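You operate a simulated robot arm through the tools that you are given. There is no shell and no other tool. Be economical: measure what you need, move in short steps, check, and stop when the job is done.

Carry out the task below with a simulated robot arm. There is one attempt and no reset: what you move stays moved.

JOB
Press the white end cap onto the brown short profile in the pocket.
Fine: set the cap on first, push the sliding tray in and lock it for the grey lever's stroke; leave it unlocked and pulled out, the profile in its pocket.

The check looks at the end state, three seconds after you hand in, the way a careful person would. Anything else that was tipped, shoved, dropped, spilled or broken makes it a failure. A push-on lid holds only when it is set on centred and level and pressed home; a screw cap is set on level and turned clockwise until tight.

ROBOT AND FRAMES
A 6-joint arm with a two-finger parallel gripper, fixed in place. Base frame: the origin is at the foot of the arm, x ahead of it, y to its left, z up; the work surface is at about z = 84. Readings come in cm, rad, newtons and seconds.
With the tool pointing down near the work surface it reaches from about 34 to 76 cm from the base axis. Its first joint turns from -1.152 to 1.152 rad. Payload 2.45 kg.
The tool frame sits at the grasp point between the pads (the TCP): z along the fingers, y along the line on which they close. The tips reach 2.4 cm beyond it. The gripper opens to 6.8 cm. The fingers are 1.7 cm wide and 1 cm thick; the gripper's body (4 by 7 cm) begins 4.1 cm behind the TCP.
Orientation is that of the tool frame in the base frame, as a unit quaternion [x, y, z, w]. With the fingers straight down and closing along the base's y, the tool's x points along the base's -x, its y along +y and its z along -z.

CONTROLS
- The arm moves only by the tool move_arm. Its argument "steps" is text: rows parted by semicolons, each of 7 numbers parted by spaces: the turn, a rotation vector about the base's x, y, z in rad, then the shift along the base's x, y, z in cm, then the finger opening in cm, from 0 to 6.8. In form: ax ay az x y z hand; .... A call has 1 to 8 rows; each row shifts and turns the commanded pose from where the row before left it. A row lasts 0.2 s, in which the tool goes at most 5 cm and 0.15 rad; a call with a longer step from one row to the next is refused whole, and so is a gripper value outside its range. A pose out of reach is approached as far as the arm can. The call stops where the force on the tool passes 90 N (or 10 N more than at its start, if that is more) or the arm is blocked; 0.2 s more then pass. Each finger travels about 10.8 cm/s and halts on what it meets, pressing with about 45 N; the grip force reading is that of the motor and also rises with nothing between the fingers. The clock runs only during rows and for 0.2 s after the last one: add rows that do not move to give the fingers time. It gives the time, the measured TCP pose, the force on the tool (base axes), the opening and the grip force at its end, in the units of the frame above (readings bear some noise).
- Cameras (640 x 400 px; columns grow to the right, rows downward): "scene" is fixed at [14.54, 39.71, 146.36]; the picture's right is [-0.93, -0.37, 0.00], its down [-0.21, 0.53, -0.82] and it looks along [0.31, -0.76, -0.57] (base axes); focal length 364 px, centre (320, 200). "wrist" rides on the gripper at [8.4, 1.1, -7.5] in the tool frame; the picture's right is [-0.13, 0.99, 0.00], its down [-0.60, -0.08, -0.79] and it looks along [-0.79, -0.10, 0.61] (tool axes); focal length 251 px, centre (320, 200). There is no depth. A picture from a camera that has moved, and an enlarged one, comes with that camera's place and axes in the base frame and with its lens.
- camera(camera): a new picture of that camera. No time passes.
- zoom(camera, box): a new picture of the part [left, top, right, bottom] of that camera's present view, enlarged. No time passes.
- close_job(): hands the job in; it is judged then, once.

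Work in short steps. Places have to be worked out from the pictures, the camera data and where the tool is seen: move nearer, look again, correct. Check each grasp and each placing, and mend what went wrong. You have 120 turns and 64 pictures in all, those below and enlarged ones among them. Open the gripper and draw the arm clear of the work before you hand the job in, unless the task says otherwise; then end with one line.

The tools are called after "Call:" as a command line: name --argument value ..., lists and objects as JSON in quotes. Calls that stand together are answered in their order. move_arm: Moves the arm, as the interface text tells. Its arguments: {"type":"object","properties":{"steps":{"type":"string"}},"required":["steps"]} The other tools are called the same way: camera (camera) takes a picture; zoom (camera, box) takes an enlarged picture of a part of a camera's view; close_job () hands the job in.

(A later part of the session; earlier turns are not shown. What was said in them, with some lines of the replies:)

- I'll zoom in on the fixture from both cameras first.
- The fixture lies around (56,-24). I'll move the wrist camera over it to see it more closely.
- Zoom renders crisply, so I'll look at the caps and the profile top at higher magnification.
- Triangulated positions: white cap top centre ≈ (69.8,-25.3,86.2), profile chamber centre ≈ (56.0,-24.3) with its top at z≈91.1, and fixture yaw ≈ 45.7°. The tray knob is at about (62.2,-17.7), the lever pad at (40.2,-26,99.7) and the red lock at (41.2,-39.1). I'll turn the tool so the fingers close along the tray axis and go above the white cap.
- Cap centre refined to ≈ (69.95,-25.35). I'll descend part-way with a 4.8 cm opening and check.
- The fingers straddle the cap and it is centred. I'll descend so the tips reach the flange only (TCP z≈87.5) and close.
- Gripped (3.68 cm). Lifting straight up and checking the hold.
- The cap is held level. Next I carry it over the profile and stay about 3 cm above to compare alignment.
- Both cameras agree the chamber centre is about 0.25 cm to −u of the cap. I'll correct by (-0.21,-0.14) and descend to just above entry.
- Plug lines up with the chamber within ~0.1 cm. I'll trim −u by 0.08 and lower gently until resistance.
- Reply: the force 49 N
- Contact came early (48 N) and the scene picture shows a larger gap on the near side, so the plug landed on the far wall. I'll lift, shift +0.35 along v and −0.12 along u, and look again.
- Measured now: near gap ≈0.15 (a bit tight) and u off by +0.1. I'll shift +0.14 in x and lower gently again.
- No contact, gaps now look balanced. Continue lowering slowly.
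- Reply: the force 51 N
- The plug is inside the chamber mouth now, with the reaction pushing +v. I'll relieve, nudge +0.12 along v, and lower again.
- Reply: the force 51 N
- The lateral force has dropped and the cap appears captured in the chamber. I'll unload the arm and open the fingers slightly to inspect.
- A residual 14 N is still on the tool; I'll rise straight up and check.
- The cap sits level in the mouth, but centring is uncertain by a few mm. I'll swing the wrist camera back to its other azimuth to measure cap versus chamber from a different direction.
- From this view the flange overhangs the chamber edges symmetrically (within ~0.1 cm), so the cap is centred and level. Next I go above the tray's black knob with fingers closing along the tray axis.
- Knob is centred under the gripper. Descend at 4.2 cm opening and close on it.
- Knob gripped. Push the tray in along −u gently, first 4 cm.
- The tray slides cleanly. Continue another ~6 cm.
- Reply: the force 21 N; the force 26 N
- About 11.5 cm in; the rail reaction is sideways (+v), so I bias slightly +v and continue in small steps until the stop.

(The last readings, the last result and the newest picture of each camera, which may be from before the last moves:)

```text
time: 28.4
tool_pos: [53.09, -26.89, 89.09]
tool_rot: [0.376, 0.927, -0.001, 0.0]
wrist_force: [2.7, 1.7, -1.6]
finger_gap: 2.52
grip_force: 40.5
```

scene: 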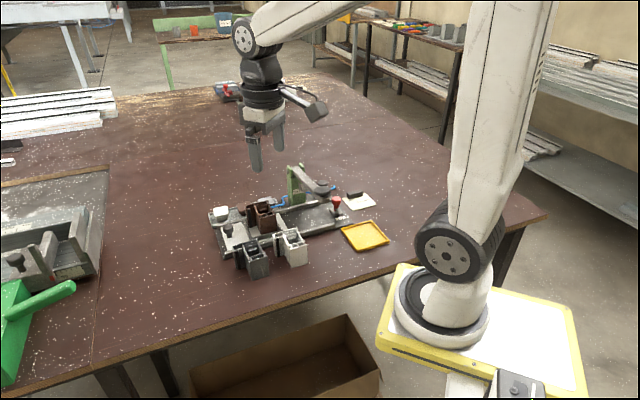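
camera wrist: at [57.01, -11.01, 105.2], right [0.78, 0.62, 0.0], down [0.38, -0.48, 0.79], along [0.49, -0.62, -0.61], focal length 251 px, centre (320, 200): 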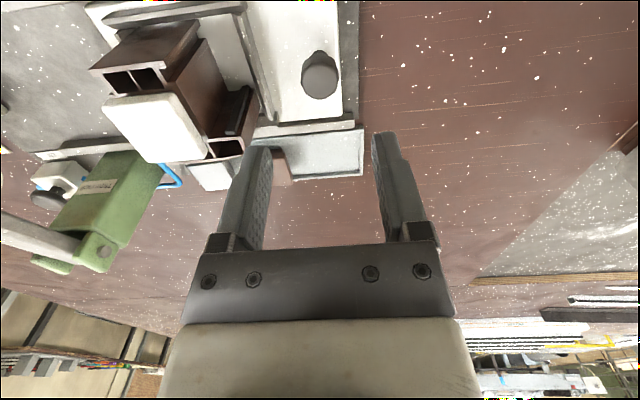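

Call:
move_arm --steps "0 0 0 -0.21 -0.21 0 1.5;0 0 0 -0.21 -0.21 0 1.5;0 0 0 -0.21 -0.21 0 1.5;0 0 0 0 0 0 1.5"

Call:
zoom --camera "scene" --box '[250, 160, 378, 240]'

```text
time: 29.4
tool_pos: [53.05, -27.04, 89.07]
tool_rot: [0.374, 0.927, 0.002, 0.004]
wrist_force: [53.6, 33.7, -13.3]
finger_gap: 2.57
grip_force: 40.7
```

```text
5.00 times, centred on (314, 200) of scene
camera zoom: at [14.7, 39.79, 146.32], right [-0.93, -0.37, 0.0], down [-0.21, 0.53, -0.82], along [0.31, -0.76, -0.57], focal length 1823 px, centre (350, 200)
```

zoom: 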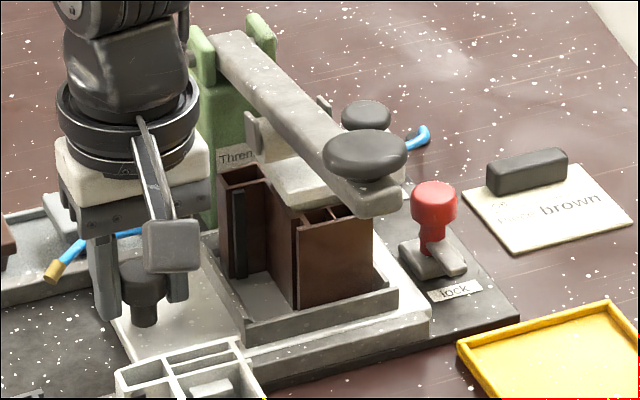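

The tray hit its stop (~13 cm, 63 N). I'll relax, release the knob and rise, then go look at the lock.

Call:
move_arm --steps "0 0 0 0.3 0.3 0 1.5;0 0 0 0.1 0.1 0 1.5;0 0 0 0 0 0 4.2;0 0 0 0 0 0 4.2;0 0 0 0 0 2 4.2;0 0 0 0 0 4 4.2;0 0 0 0.8 0.8 4 4.2;0 0 0 0 0 4 4.2"

```text
time: 31.2
tool_pos: [53.55, -26.35, 102.94]
tool_rot: [0.376, 0.927, 0.0, 0.001]
wrist_force: [0.2, 0.2, 0.4]
finger_gap: 4.18
grip_force: 0.0
```

Going up and over to the lock position.

Call:
move_arm --steps "0 0 0 0 0 4.5 4.2;0 0 0 -1.5 -1.5 4 4.2;0 0 0 -3 -3 0 4.2;0 0 0 -3 -3.2 0 4.2;0 0 0 -3 -3.2 0 4.2;0 0 0 -1.9 -1.85 -3 4.2;0 0 0 0 0 -4 4.2;0 0 0 0 0 -3 4.2"

Call:
zoom --camera "wrist" --box '[240, 40, 400, 140]'

```text
time: 33.0
tool_pos: [41.36, -39.18, 101.25]
tool_rot: [0.377, 0.926, 0.0, 0.0]
wrist_force: [0.1, 0.7, 0.9]
finger_gap: 4.2
grip_force: 0.0
```

```text
4.00 times, centred on (320, 90) of wrist
camera zoom: at [35.99, -32.39, 108.71], right [0.78, 0.62, 0.0], down [0.38, -0.48, 0.79], along [0.49, -0.62, -0.61], focal length 1006 px, centre (320, 640)
```

zoom: 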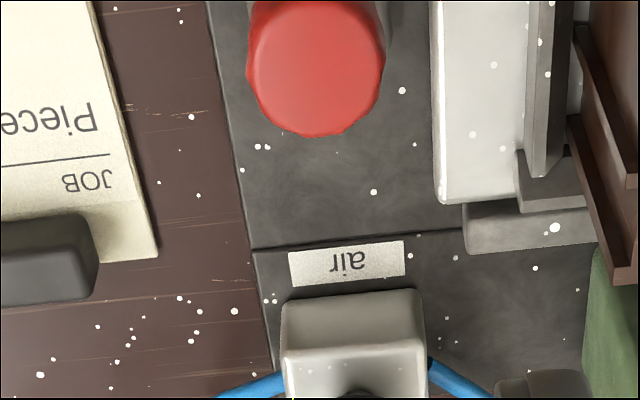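

Call:
zoom --camera "wrist" --box '[260, 0, 388, 80]'

Call:
zoom --camera "scene" --box '[310, 185, 374, 225]'

```text
5.00 times, centred on (324, 40) of wrist
camera zoom: at [35.99, -32.39, 108.71], right [0.78, 0.62, 0.0], down [0.38, -0.48, 0.79], along [0.49, -0.62, -0.61], focal length 1257 px, centre (300, 1000)
```

zoom: 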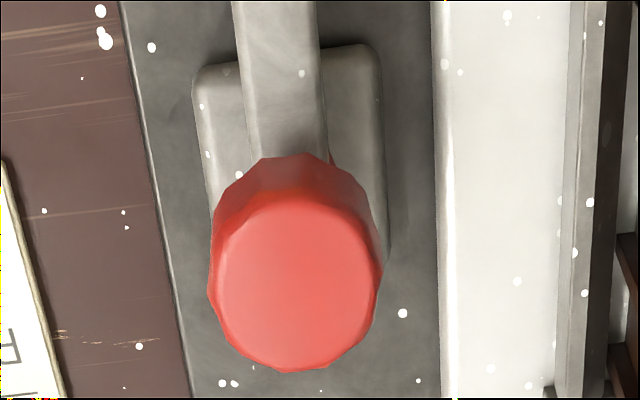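

```text
10.00 times, centred on (342, 205) of scene
camera zoom: at [14.54, 39.71, 146.36], right [-0.93, -0.37, 0.0], down [-0.21, 0.53, -0.82], along [0.31, -0.76, -0.57], focal length 3645 px, centre (100, 150)
```

zoom: 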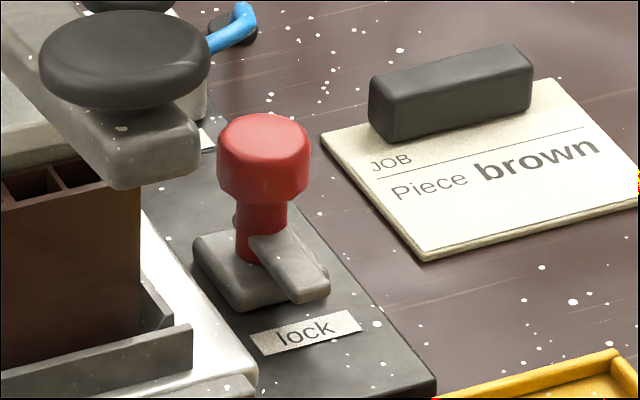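

The lock is a rotary knob: its bar points +v (unlocked) and should swing over the tray edge (+u), i.e. 90° clockwise. I'll pre-rotate the open gripper +90° above it.

Call:
move_arm --steps "0 0 0.143 0 0 0 4.5;0 0 0.143 0 0 0 4.5;0 0 0.143 0 0 0 4.5;0 0 0.143 0 0 0 4.5;0 0 0.143 0 0 0 4.5;0 0 0.143 0 0 0 4.5;0 0 0.143 0 0 0 4.5;0 0 0.143 0 0 0 4.5"

Call:
move_arm --steps "0 0 0.143 0 0 -1 4.5;0 0 0.143 0 0 -2 4.5;0 0 0.141 0 0 -3 4.5;0 0 0 0 0 -3 4.5;0 0 0 0 0 0 4.5"

Call:
camera --camera "wrist"

```text
time: 34.8
tool_pos: [41.37, -39.13, 101.49]
tool_rot: [-0.186, 0.983, 0.0, 0.0]
wrist_force: [0.2, -0.1, 0.5]
finger_gap: 4.5
grip_force: 0.2
```

```text
time: 36.0
tool_pos: [41.06, -39.03, 92.44]
tool_rot: [-0.389, 0.921, 0.0, 0.0]
wrist_force: [0.4, -0.1, -0.5]
finger_gap: 4.5
grip_force: 0.1
```

```text
12 pictures are left
camera wrist: at [34.4, -44.27, 99.83], right [-0.62, 0.78, 0.0], down [0.48, 0.38, 0.79], along [0.62, 0.49, -0.61], focal length 251 px, centre (320, 200)
```

wrist: 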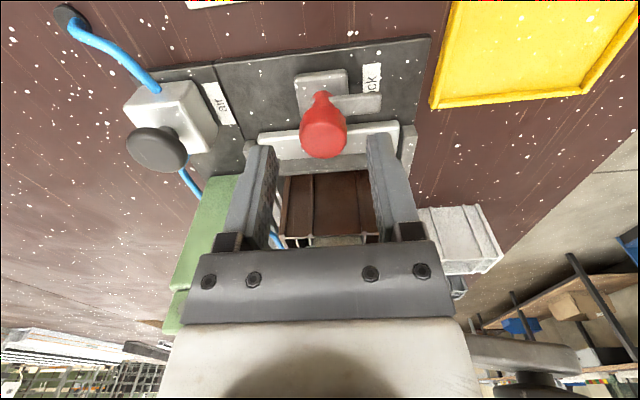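

Call:
zoom --camera "wrist" --box '[272, 80, 368, 140]'

```text
6.67 times, centred on (320, 110) of wrist
camera zoom: at [34.4, -44.27, 99.83], right [-0.62, 0.78, 0.0], down [0.48, 0.38, 0.79], along [0.62, 0.49, -0.61], focal length 1676 px, centre (320, 800)
```

zoom: 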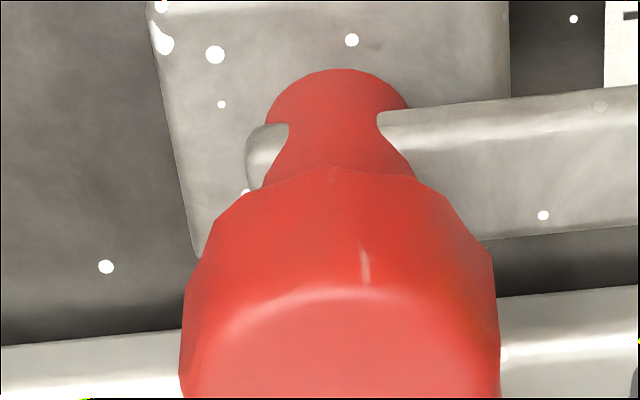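

Re-checking the views shows heights are ~0.6 cm higher than the scene-based estimates, so the knob top is ≈89.2 and centred under the tool. I'll lower to z≈89.6 and close on the knob.

Call:
move_arm --steps "0 0 0 0.03 0.14 -1.5 4.5;0 0 0 0 0 -1.3 4.5;0 0 0 0 0 0 4.5;0 0 0 0 0 0 1.5;0 0 0 0 0 0 1.5;0 0 0 0 0 0 1.5"

```text
time: 37.4
tool_pos: [41.13, -38.84, 89.66]
tool_rot: [-0.389, 0.921, 0.002, -0.001]
wrist_force: [-7.9, 8.4, 4.1]
finger_gap: 2.54
grip_force: 40.7
```

Gripped at 2.54 cm (knob diameter). Now rotate clockwise, first 60°.

Call:
move_arm --steps "0 0 -0.1 -0.06 0.06 0 1.5;0 0 -0.14 0 0 0 1.5;0 0 -0.14 0 0 0 1.5;0 0 -0.14 0 0 0 1.5;0 0 -0.14 0 0 0 1.5;0 0 -0.14 0 0 0 1.5;0 0 0 0 0 0 1.5"

Call:
zoom --camera "scene" --box '[278, 170, 374, 230]'

```text
time: 39.0
tool_pos: [41.09, -38.84, 89.65]
tool_rot: [0.002, 1.0, 0.001, 0.0]
wrist_force: [-21.2, 2.3, -1.5]
finger_gap: 2.56
grip_force: 40.6
```

```text
6.67 times, centred on (326, 200) of scene
camera zoom: at [14.49, 39.72, 146.37], right [-0.93, -0.37, 0.0], down [-0.21, 0.53, -0.82], along [0.31, -0.76, -0.57], focal length 2430 px, centre (280, 200)
```

zoom: 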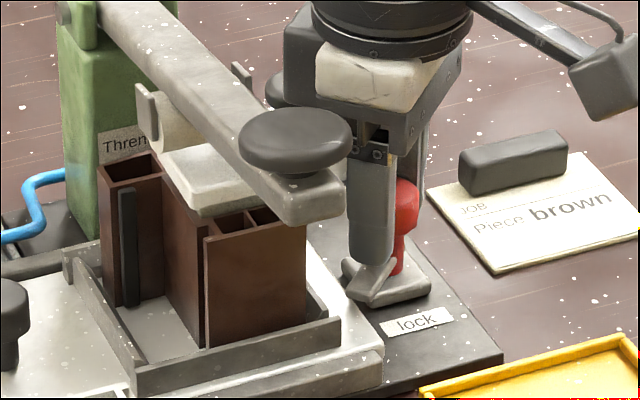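

The bar turned with the knob (now ~45°). Continue to 90°, easing the sideways load a little.

Call:
move_arm --steps "0 0 -0.13 -0.1 0 0 1.5;0 0 -0.13 0 0 0 1.5;0 0 -0.13 0 0 0 1.5;0 0 -0.13 0 0 0 1.5;0 0 -0.13 0 0 0 1.5;0 0 -0.12 0 0 0 1.5;0 0 0 0 0 0 1.5"

```text
time: 40.6
tool_pos: [41.08, -38.97, 89.64]
tool_rot: [0.377, 0.926, 0.0, -0.001]
wrist_force: [-16.5, -9.7, -17.8]
finger_gap: 2.52
grip_force: 41.4
```

Full 90° reached. Release, rise, and view the bar.

Call:
move_arm --steps "0 0 0 0 0 0 4.5;0 0 0 0 0 0 4.5;0 0 0 0 0 1 4.5;0 0 0 0 0 4 4.5;0 0 0 0 0 4 4.5;0 0 0 0 0 3 4.5;0 0 0 0 0 0 4.5"

Call:
zoom --camera "wrist" --box '[260, 0, 388, 80]'

```text
time: 42.2
tool_pos: [40.94, -38.69, 101.65]
tool_rot: [0.376, 0.926, 0.0, 0.0]
wrist_force: [-0.1, 0.4, 0.0]
finger_gap: 4.49
grip_force: 0.1
```

```text
5.00 times, centred on (324, 40) of wrist
camera zoom: at [35.79, -32.04, 109.22], right [0.78, 0.62, 0.0], down [0.38, -0.48, 0.79], along [0.49, -0.62, -0.61], focal length 1257 px, centre (300, 1000)
```

zoom: 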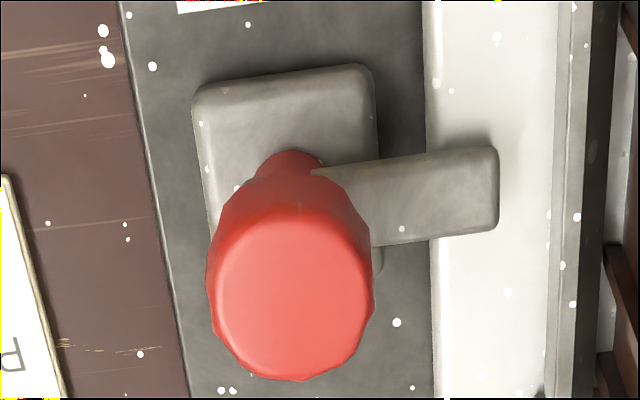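

Locked: the bar now overlaps the tray edge. Next, close the fingers and go above the lever's black pad.

Call:
move_arm --steps "0 0 0 0 0 4 2;0 0 0 0 0.7 3 0;0 0 0 -0.2 4 0 0;0 0 0 -0.3 4 0 0;0 0 0 -0.2 4 0 0;0 0 0 0 0 -2 0;0 0 0 0 0 0 0"

Call:
camera --camera "wrist"

```text
time: 43.8
tool_pos: [40.45, -26.15, 106.55]
tool_rot: [0.376, 0.927, 0.0, 0.0]
wrist_force: [-0.6, -0.5, -0.5]
finger_gap: 0.0
grip_force: 23.2
```

```text
8 pictures are left
camera wrist: at [35.17, -19.36, 114.05], right [0.78, 0.62, 0.0], down [0.38, -0.48, 0.79], along [0.49, -0.62, -0.61], focal length 251 px, centre (320, 200)
```

wrist: 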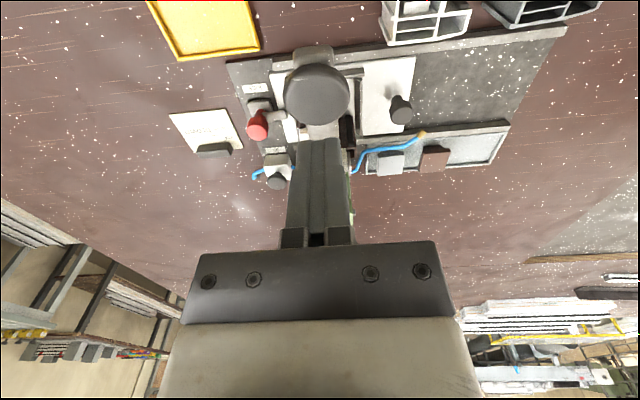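

The pad is ~0.6 cm toward +v of the tool. I'll correct and descend onto it, then press slowly.

Call:
move_arm --steps "0 0 0 -0.5 0.35 -1 0;0 0 0 0 0 -1.5 0;0 0 0 0 0 -0.7 0;0 0 0 0 0 -0.7 0;0 0 0 0 0 -0.7 0;0 0 0 0 0 0 0"

```text
time: 45.2
tool_pos: [39.95, -25.83, 102.1]
tool_rot: [0.376, 0.927, 0.0, 0.0]
wrist_force: [0.0, -0.4, 1.3]
finger_gap: 0.0
grip_force: 22.9
```

Call:
move_arm --steps "0 0 0 0 0 -0.6 0;0 0 0 0 0 -0.6 0;0 0 0 0 0 -0.6 0;0 0 0 0 0 -0.6 0;0 0 0 0 0 -0.6 0;0 0 0 0 0 -0.6 0;0 0 0 0 0 0 0"

```text
time: 46.5
tool_pos: [39.89, -25.78, 99.79]
tool_rot: [0.377, 0.926, 0.0, 0.001]
wrist_force: [-19.4, 17.4, 52.3]
finger_gap: 0.0
grip_force: 23.1
stopped in row 6: the force on the tool passed its limit (the readings are from after the stop); the commanded pose is now the measured one
```

The press hit the 90 N limit at TCP z≈99.8. Look at the lever and cap.

Call:
zoom --camera "scene" --box '[270, 160, 366, 220]'

```text
6.67 times, centred on (318, 190) of scene
camera zoom: at [14.41, 39.81, 146.35], right [-0.93, -0.37, 0.0], down [-0.21, 0.53, -0.82], along [0.31, -0.76, -0.57], focal length 2430 px, centre (333, 267)
```

zoom: 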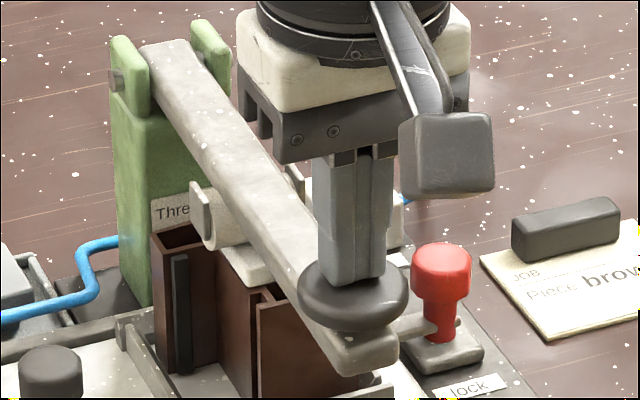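

The lever's pad is on the cap but more stroke is needed. Continue pressing in small steps.

Call:
move_arm --steps "0 0 0 0 0 -0.3 0;0 0 0 0 0 -0.3 0;0 0 0 0 0 -0.3 0;0 0 0 0 0 -0.3 0;0 0 0 0 0 -0.3 0;0 0 0 0 0 0 0"

```text
time: 47.0
tool_pos: [39.96, -25.83, 99.8]
tool_rot: [0.376, 0.927, 0.0, 0.001]
wrist_force: [-18.8, 17.0, 49.9]
finger_gap: 0.01
grip_force: 23.1
stopped in row 2: the force on the tool passed its limit (the readings are from after the stop); the commanded pose is now the measured one
```

Call:
zoom --camera "scene" --box '[290, 184, 322, 204]'

```text
16.00 times, centred on (306, 194) of scene
camera zoom: at [14.42, 39.81, 146.35], right [-0.93, -0.37, 0.0], down [-0.21, 0.53, -0.82], along [0.31, -0.76, -0.57], focal length 5832 px, centre (544, 296)
```

zoom: 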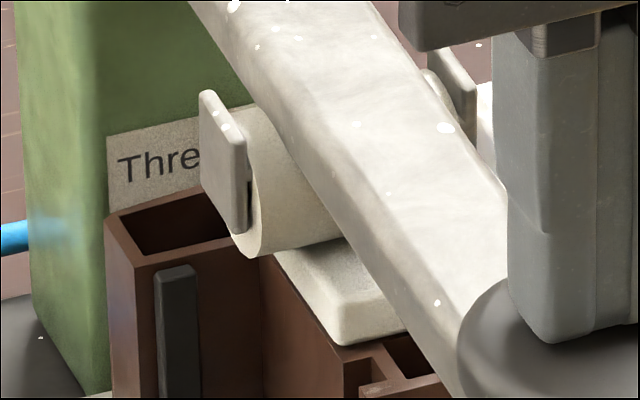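

The flange now sits directly on the profile with no plug visible — the cap is home. Release the lever by rising and move back above the lock.

Call:
move_arm --steps "0 0 0 0 0 0.7 0;0 0 0 0 0 1 0;0 0 0 0 0 1.5 0;0 0 0 0 0 3 0;0 0 0 0 0 4 0;0 0 0 0.3 -4 0 2;0 0 0 0.4 -4 0 4.5;0 0 0 0.4 -4 0 4.5"

Call:
zoom --camera "scene" --box '[270, 160, 366, 220]'

```text
time: 48.8
tool_pos: [41.11, -37.79, 109.82]
tool_rot: [0.377, 0.926, -0.001, 0.002]
wrist_force: [-0.5, -0.3, 1.0]
finger_gap: 4.51
grip_force: 0.1
```

```text
6.67 times, centred on (318, 190) of scene
camera zoom: at [14.54, 39.71, 146.36], right [-0.93, -0.37, 0.0], down [-0.21, 0.53, -0.82], along [0.31, -0.76, -0.57], focal length 2430 px, centre (333, 267)
```

zoom: 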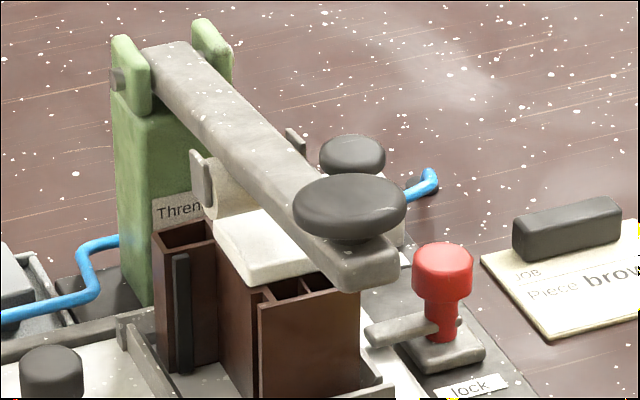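

Lever is back up, and the cap sits flush. Now descend on the lock knob.

Call:
move_arm --steps "0 0 0 0 -1.08 -4 4.5;0 0 0 0 0 -4.5 4.5;0 0 0 0 0 -4.5 4.5;0 0 0 0 0 -4 4.5;0 0 0 0 0 -1.8 4.5;0 0 0 0 0 -1.3 4.5;0 0 0 0 0 0 4.5"

Call:
move_arm --steps "0 0 0 0 0 0 1.5;0 0 0 0 0 0 1.5;0 0 0 0 0 0 1.5"

```text
time: 50.4
tool_pos: [41.16, -38.91, 89.51]
tool_rot: [0.375, 0.927, 0.0, 0.002]
wrist_force: [0.3, 0.5, -0.2]
finger_gap: 4.52
grip_force: 0.1
```

```text
time: 51.2
tool_pos: [41.1, -38.99, 89.63]
tool_rot: [0.376, 0.927, -0.001, 0.001]
wrist_force: [-3.2, -5.4, -5.1]
finger_gap: 2.55
grip_force: 40.6
```

Gripped the knob; rotate counter-clockwise 90° to unlock.

Call:
move_arm --steps "0 0 0.13 0 0 0 1.5;0 0 0.14 0 0 0 1.5;0 0 0.14 0 0 0 1.5;0 0 0.14 0 0 0 1.5;0 0 0.14 0 0 0 1.5;0 0 0.14 0.03 0.05 0 1.5;0 0 0 0 0 0 1.5"

Call:
move_arm --steps "0 0 0.14 0 0.05 0 1.5;0 0 0.14 0 0 0 1.5;0 0 0.14 0 0 0 1.5;0 0 0.14 0 0 0 1.5;0 0 0.14 0 0 0 1.5;0 0 0.04 0 0 0 1.5;0 0 0 0 0 0 1.5"

Call:
move_arm --steps "0 0 0 0 0 0 4.5;0 0 0 0 0 0 4.5;0 0 0 0 0 1 4.5;0 0 0 0 0 4 4.5;0 0 0 0 0 4 4.5;0 0 0 0 0 4 4.5;0 0 0 0 0 4 4.5"

Call:
zoom --camera "scene" --box '[270, 170, 366, 230]'

```text
time: 52.8
tool_pos: [41.07, -38.94, 89.65]
tool_rot: [-0.03, 1.0, 0.0, 0.001]
wrist_force: [-6.0, -1.0, -1.3]
finger_gap: 2.54
grip_force: 40.8
```

```text
time: 54.4
tool_pos: [41.07, -38.92, 89.62]
tool_rot: [-0.389, 0.921, 0.0, 0.001]
wrist_force: [-20.1, -7.8, -0.9]
finger_gap: 2.55
grip_force: 40.9
```

```text
time: 56.0
tool_pos: [41.03, -39.0, 106.65]
tool_rot: [-0.389, 0.921, 0.001, 0.002]
wrist_force: [-0.1, -0.9, -0.5]
finger_gap: 4.5
grip_force: 0.0
```

```text
6.67 times, centred on (318, 200) of scene
camera zoom: at [14.54, 39.71, 146.36], right [-0.93, -0.37, 0.0], down [-0.21, 0.53, -0.82], along [0.31, -0.76, -0.57], focal length 2430 px, centre (333, 200)
```

zoom: 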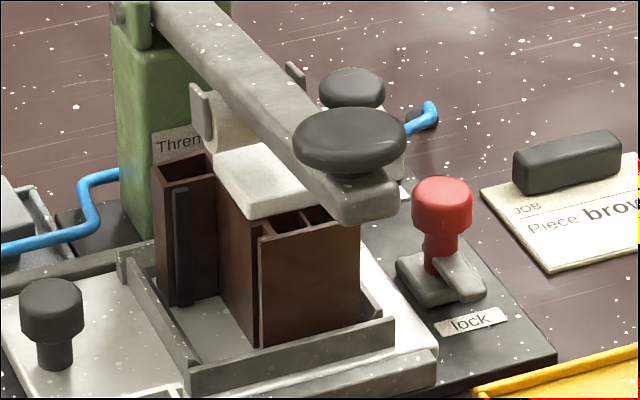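

Unlocked (bar back along +v). Now up and over to the tray knob while rotating the tool back.

Call:
move_arm --steps "0 0 -0.14 0 0 4 4.4;0 0 -0.143 1 1 2 4.4;0 0 -0.143 2 2 0 4.4;0 0 -0.143 2 2 0 4.4;0 0 -0.143 2 2 0 4.4;0 0 -0.143 2 2 0 4.4;0 0 -0.143 2 2 0 4.4;0 0 -0.143 1.05 1.0 0 4.4"

Call:
move_arm --steps "0 0 -0.143 0 0 0 4.4;0 0 -0.143 0 0 -2 4.4;0 0 -0.143 0 0 -4 4.4;0 0 -0.002 0 0 -4 4.4;0 0 0 0 0 0 4.4"

Call:
camera --camera "wrist"

```text
time: 57.8
tool_pos: [53.16, -26.77, 112.59]
tool_rot: [0.172, 0.985, 0.0, 0.001]
wrist_force: [-0.5, -0.2, 0.1]
finger_gap: 4.4
grip_force: 0.0
```

```text
time: 59.0
tool_pos: [53.21, -26.86, 102.64]
tool_rot: [0.377, 0.926, -0.001, 0.002]
wrist_force: [0.4, 0.6, -0.5]
finger_gap: 4.4
grip_force: 0.2
```

```text
3 pictures are left
camera wrist: at [47.86, -20.07, 110.08], right [0.79, 0.62, 0.0], down [0.38, -0.48, 0.8], along [0.49, -0.62, -0.61], focal length 251 px, centre (320, 200)
```

wrist: 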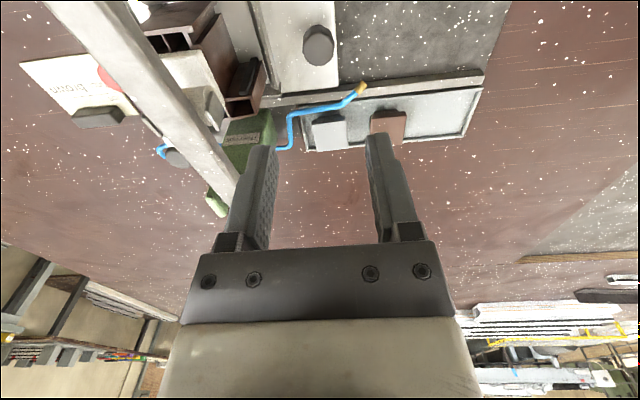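

Knob is under the gripper. Descend, grip.

Call:
move_arm --steps "0 0 0 0 0 -4 4.4;0 0 0 0 0 -4 4.4;0 0 0 0 0 -3 4.4;0 0 0 0 0 -1.6 4.4;0 0 0 0 0 -1 4.4;0 0 0 0 0 0 4.4;0 0 0 0 0 0 1.5;0 0 0 0 0 0 1.5"

```text
time: 60.8
tool_pos: [53.08, -26.71, 89.05]
tool_rot: [0.377, 0.926, -0.001, 0.001]
wrist_force: [-0.5, -1.8, -2.7]
finger_gap: 2.54
grip_force: 40.7
```

Pull the tray out along the rail (45°), gently.

Call:
move_arm --steps "0 0 0 0.3 0.3 0 1.5;0 0 0 0.6 0.6 0 1.5;0 0 0 0.6 0.6 0 1.5;0 0 0 0.6 0.6 0 1.5;0 0 0 0.6 0.6 0 1.5;0 0 0 0.6 0.6 0 1.5;0 0 0 0.6 0.6 0 1.5;0 0 0 0.6 0.6 0 1.5"

Call:
move_arm --steps "0 0 0 0.6 0.6 0 1.5;0 0 0 0.6 0.6 0 1.5;0 0 0 0.6 0.6 0 1.5;0 0 0 0.6 0.6 0 1.5;0 0 0 0.6 0.6 0 1.5;0 0 0 0.6 0.6 0 1.5;0 0 0 0.5 0.5 0 1.5;0 0 0 0 0 0 1.5"

```text
time: 62.6
tool_pos: [57.73, -22.22, 88.96]
tool_rot: [0.377, 0.926, -0.001, -0.001]
wrist_force: [-2.7, 2.0, -7.2]
finger_gap: 2.55
grip_force: 40.6
```

```text
time: 64.4
tool_pos: [61.72, -18.21, 88.96]
tool_rot: [0.377, 0.926, 0.0, 0.001]
wrist_force: [-7.8, 7.8, 2.3]
finger_gap: 2.53
grip_force: 40.3
```

Call:
move_arm --steps "0 0 0 0.2 0.2 0 1.5;0 0 0 0.2 0.2 0 1.5;0 0 0 0.1 0.1 0 1.5;0 0 0 0 0 0 1.5"

```text
time: 65.4
tool_pos: [62.31, -17.8, 89.03]
tool_rot: [0.377, 0.926, -0.001, 0.002]
wrist_force: [-9.3, 10.4, 1.2]
finger_gap: 2.53
grip_force: 41.0
```

Tray is back at its original pulled-out position. Release, rise clear, and inspect.

Call:
move_arm --steps "0 0 0 0 0 0 4.4;0 0 0 0 0 0 4.4;0 0 0 0 0 1.5 4.4;0 0 0 0 0 4 4.4;0 0 0 0 0 4 4.4;0 0 0 0 0 4.5 4.4;0 0 0 0 0 4.5 4.4;0 0 0 0 0 0 4.4"

Call:
zoom --camera "scene" --box '[200, 160, 360, 260]'

Call:
zoom --camera "scene" --box '[242, 195, 282, 220]'

```text
time: 67.2
tool_pos: [62.23, -17.77, 107.43]
tool_rot: [0.377, 0.926, -0.001, 0.001]
wrist_force: [-0.7, 0.0, 0.4]
finger_gap: 4.4
grip_force: 0.1
```

```text
4.00 times, centred on (280, 210) of scene
camera zoom: at [14.54, 39.71, 146.36], right [-0.93, -0.37, 0.0], down [-0.21, 0.53, -0.82], along [0.31, -0.76, -0.57], focal length 1458 px, centre (480, 160)
```

zoom: 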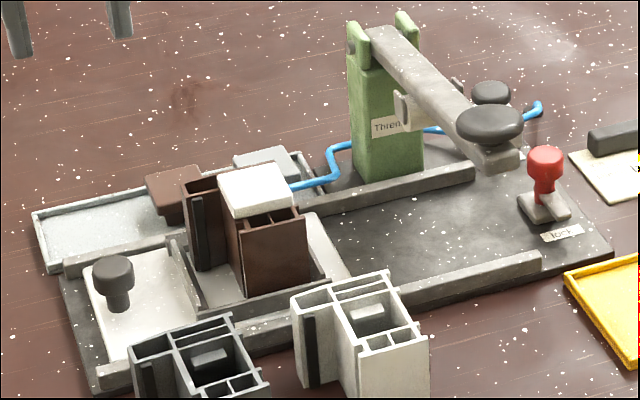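

```text
16.00 times, centred on (262, 208) of scene
camera zoom: at [14.54, 39.71, 146.36], right [-0.93, -0.37, 0.0], down [-0.21, 0.53, -0.82], along [0.31, -0.76, -0.57], focal length 5832 px, centre (1248, 80)
```

zoom: 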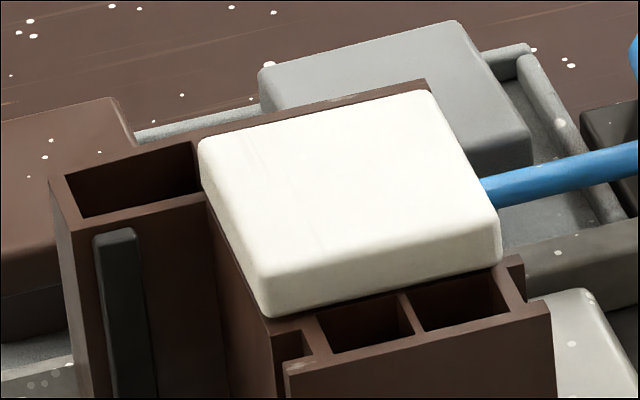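

The cap is flush, level and centred on the brown profile. The tray is pulled out and unlocked, the lever is up, and nothing else has been disturbed. The gripper is open and the arm is clear, so I'm handing in.

Call:
close_job

```text
The job is handed in.
```

The white end cap is pressed home on the brown profile, which is still in its pocket; the tray is unlocked and pulled out, and the arm is clear with the gripper open.
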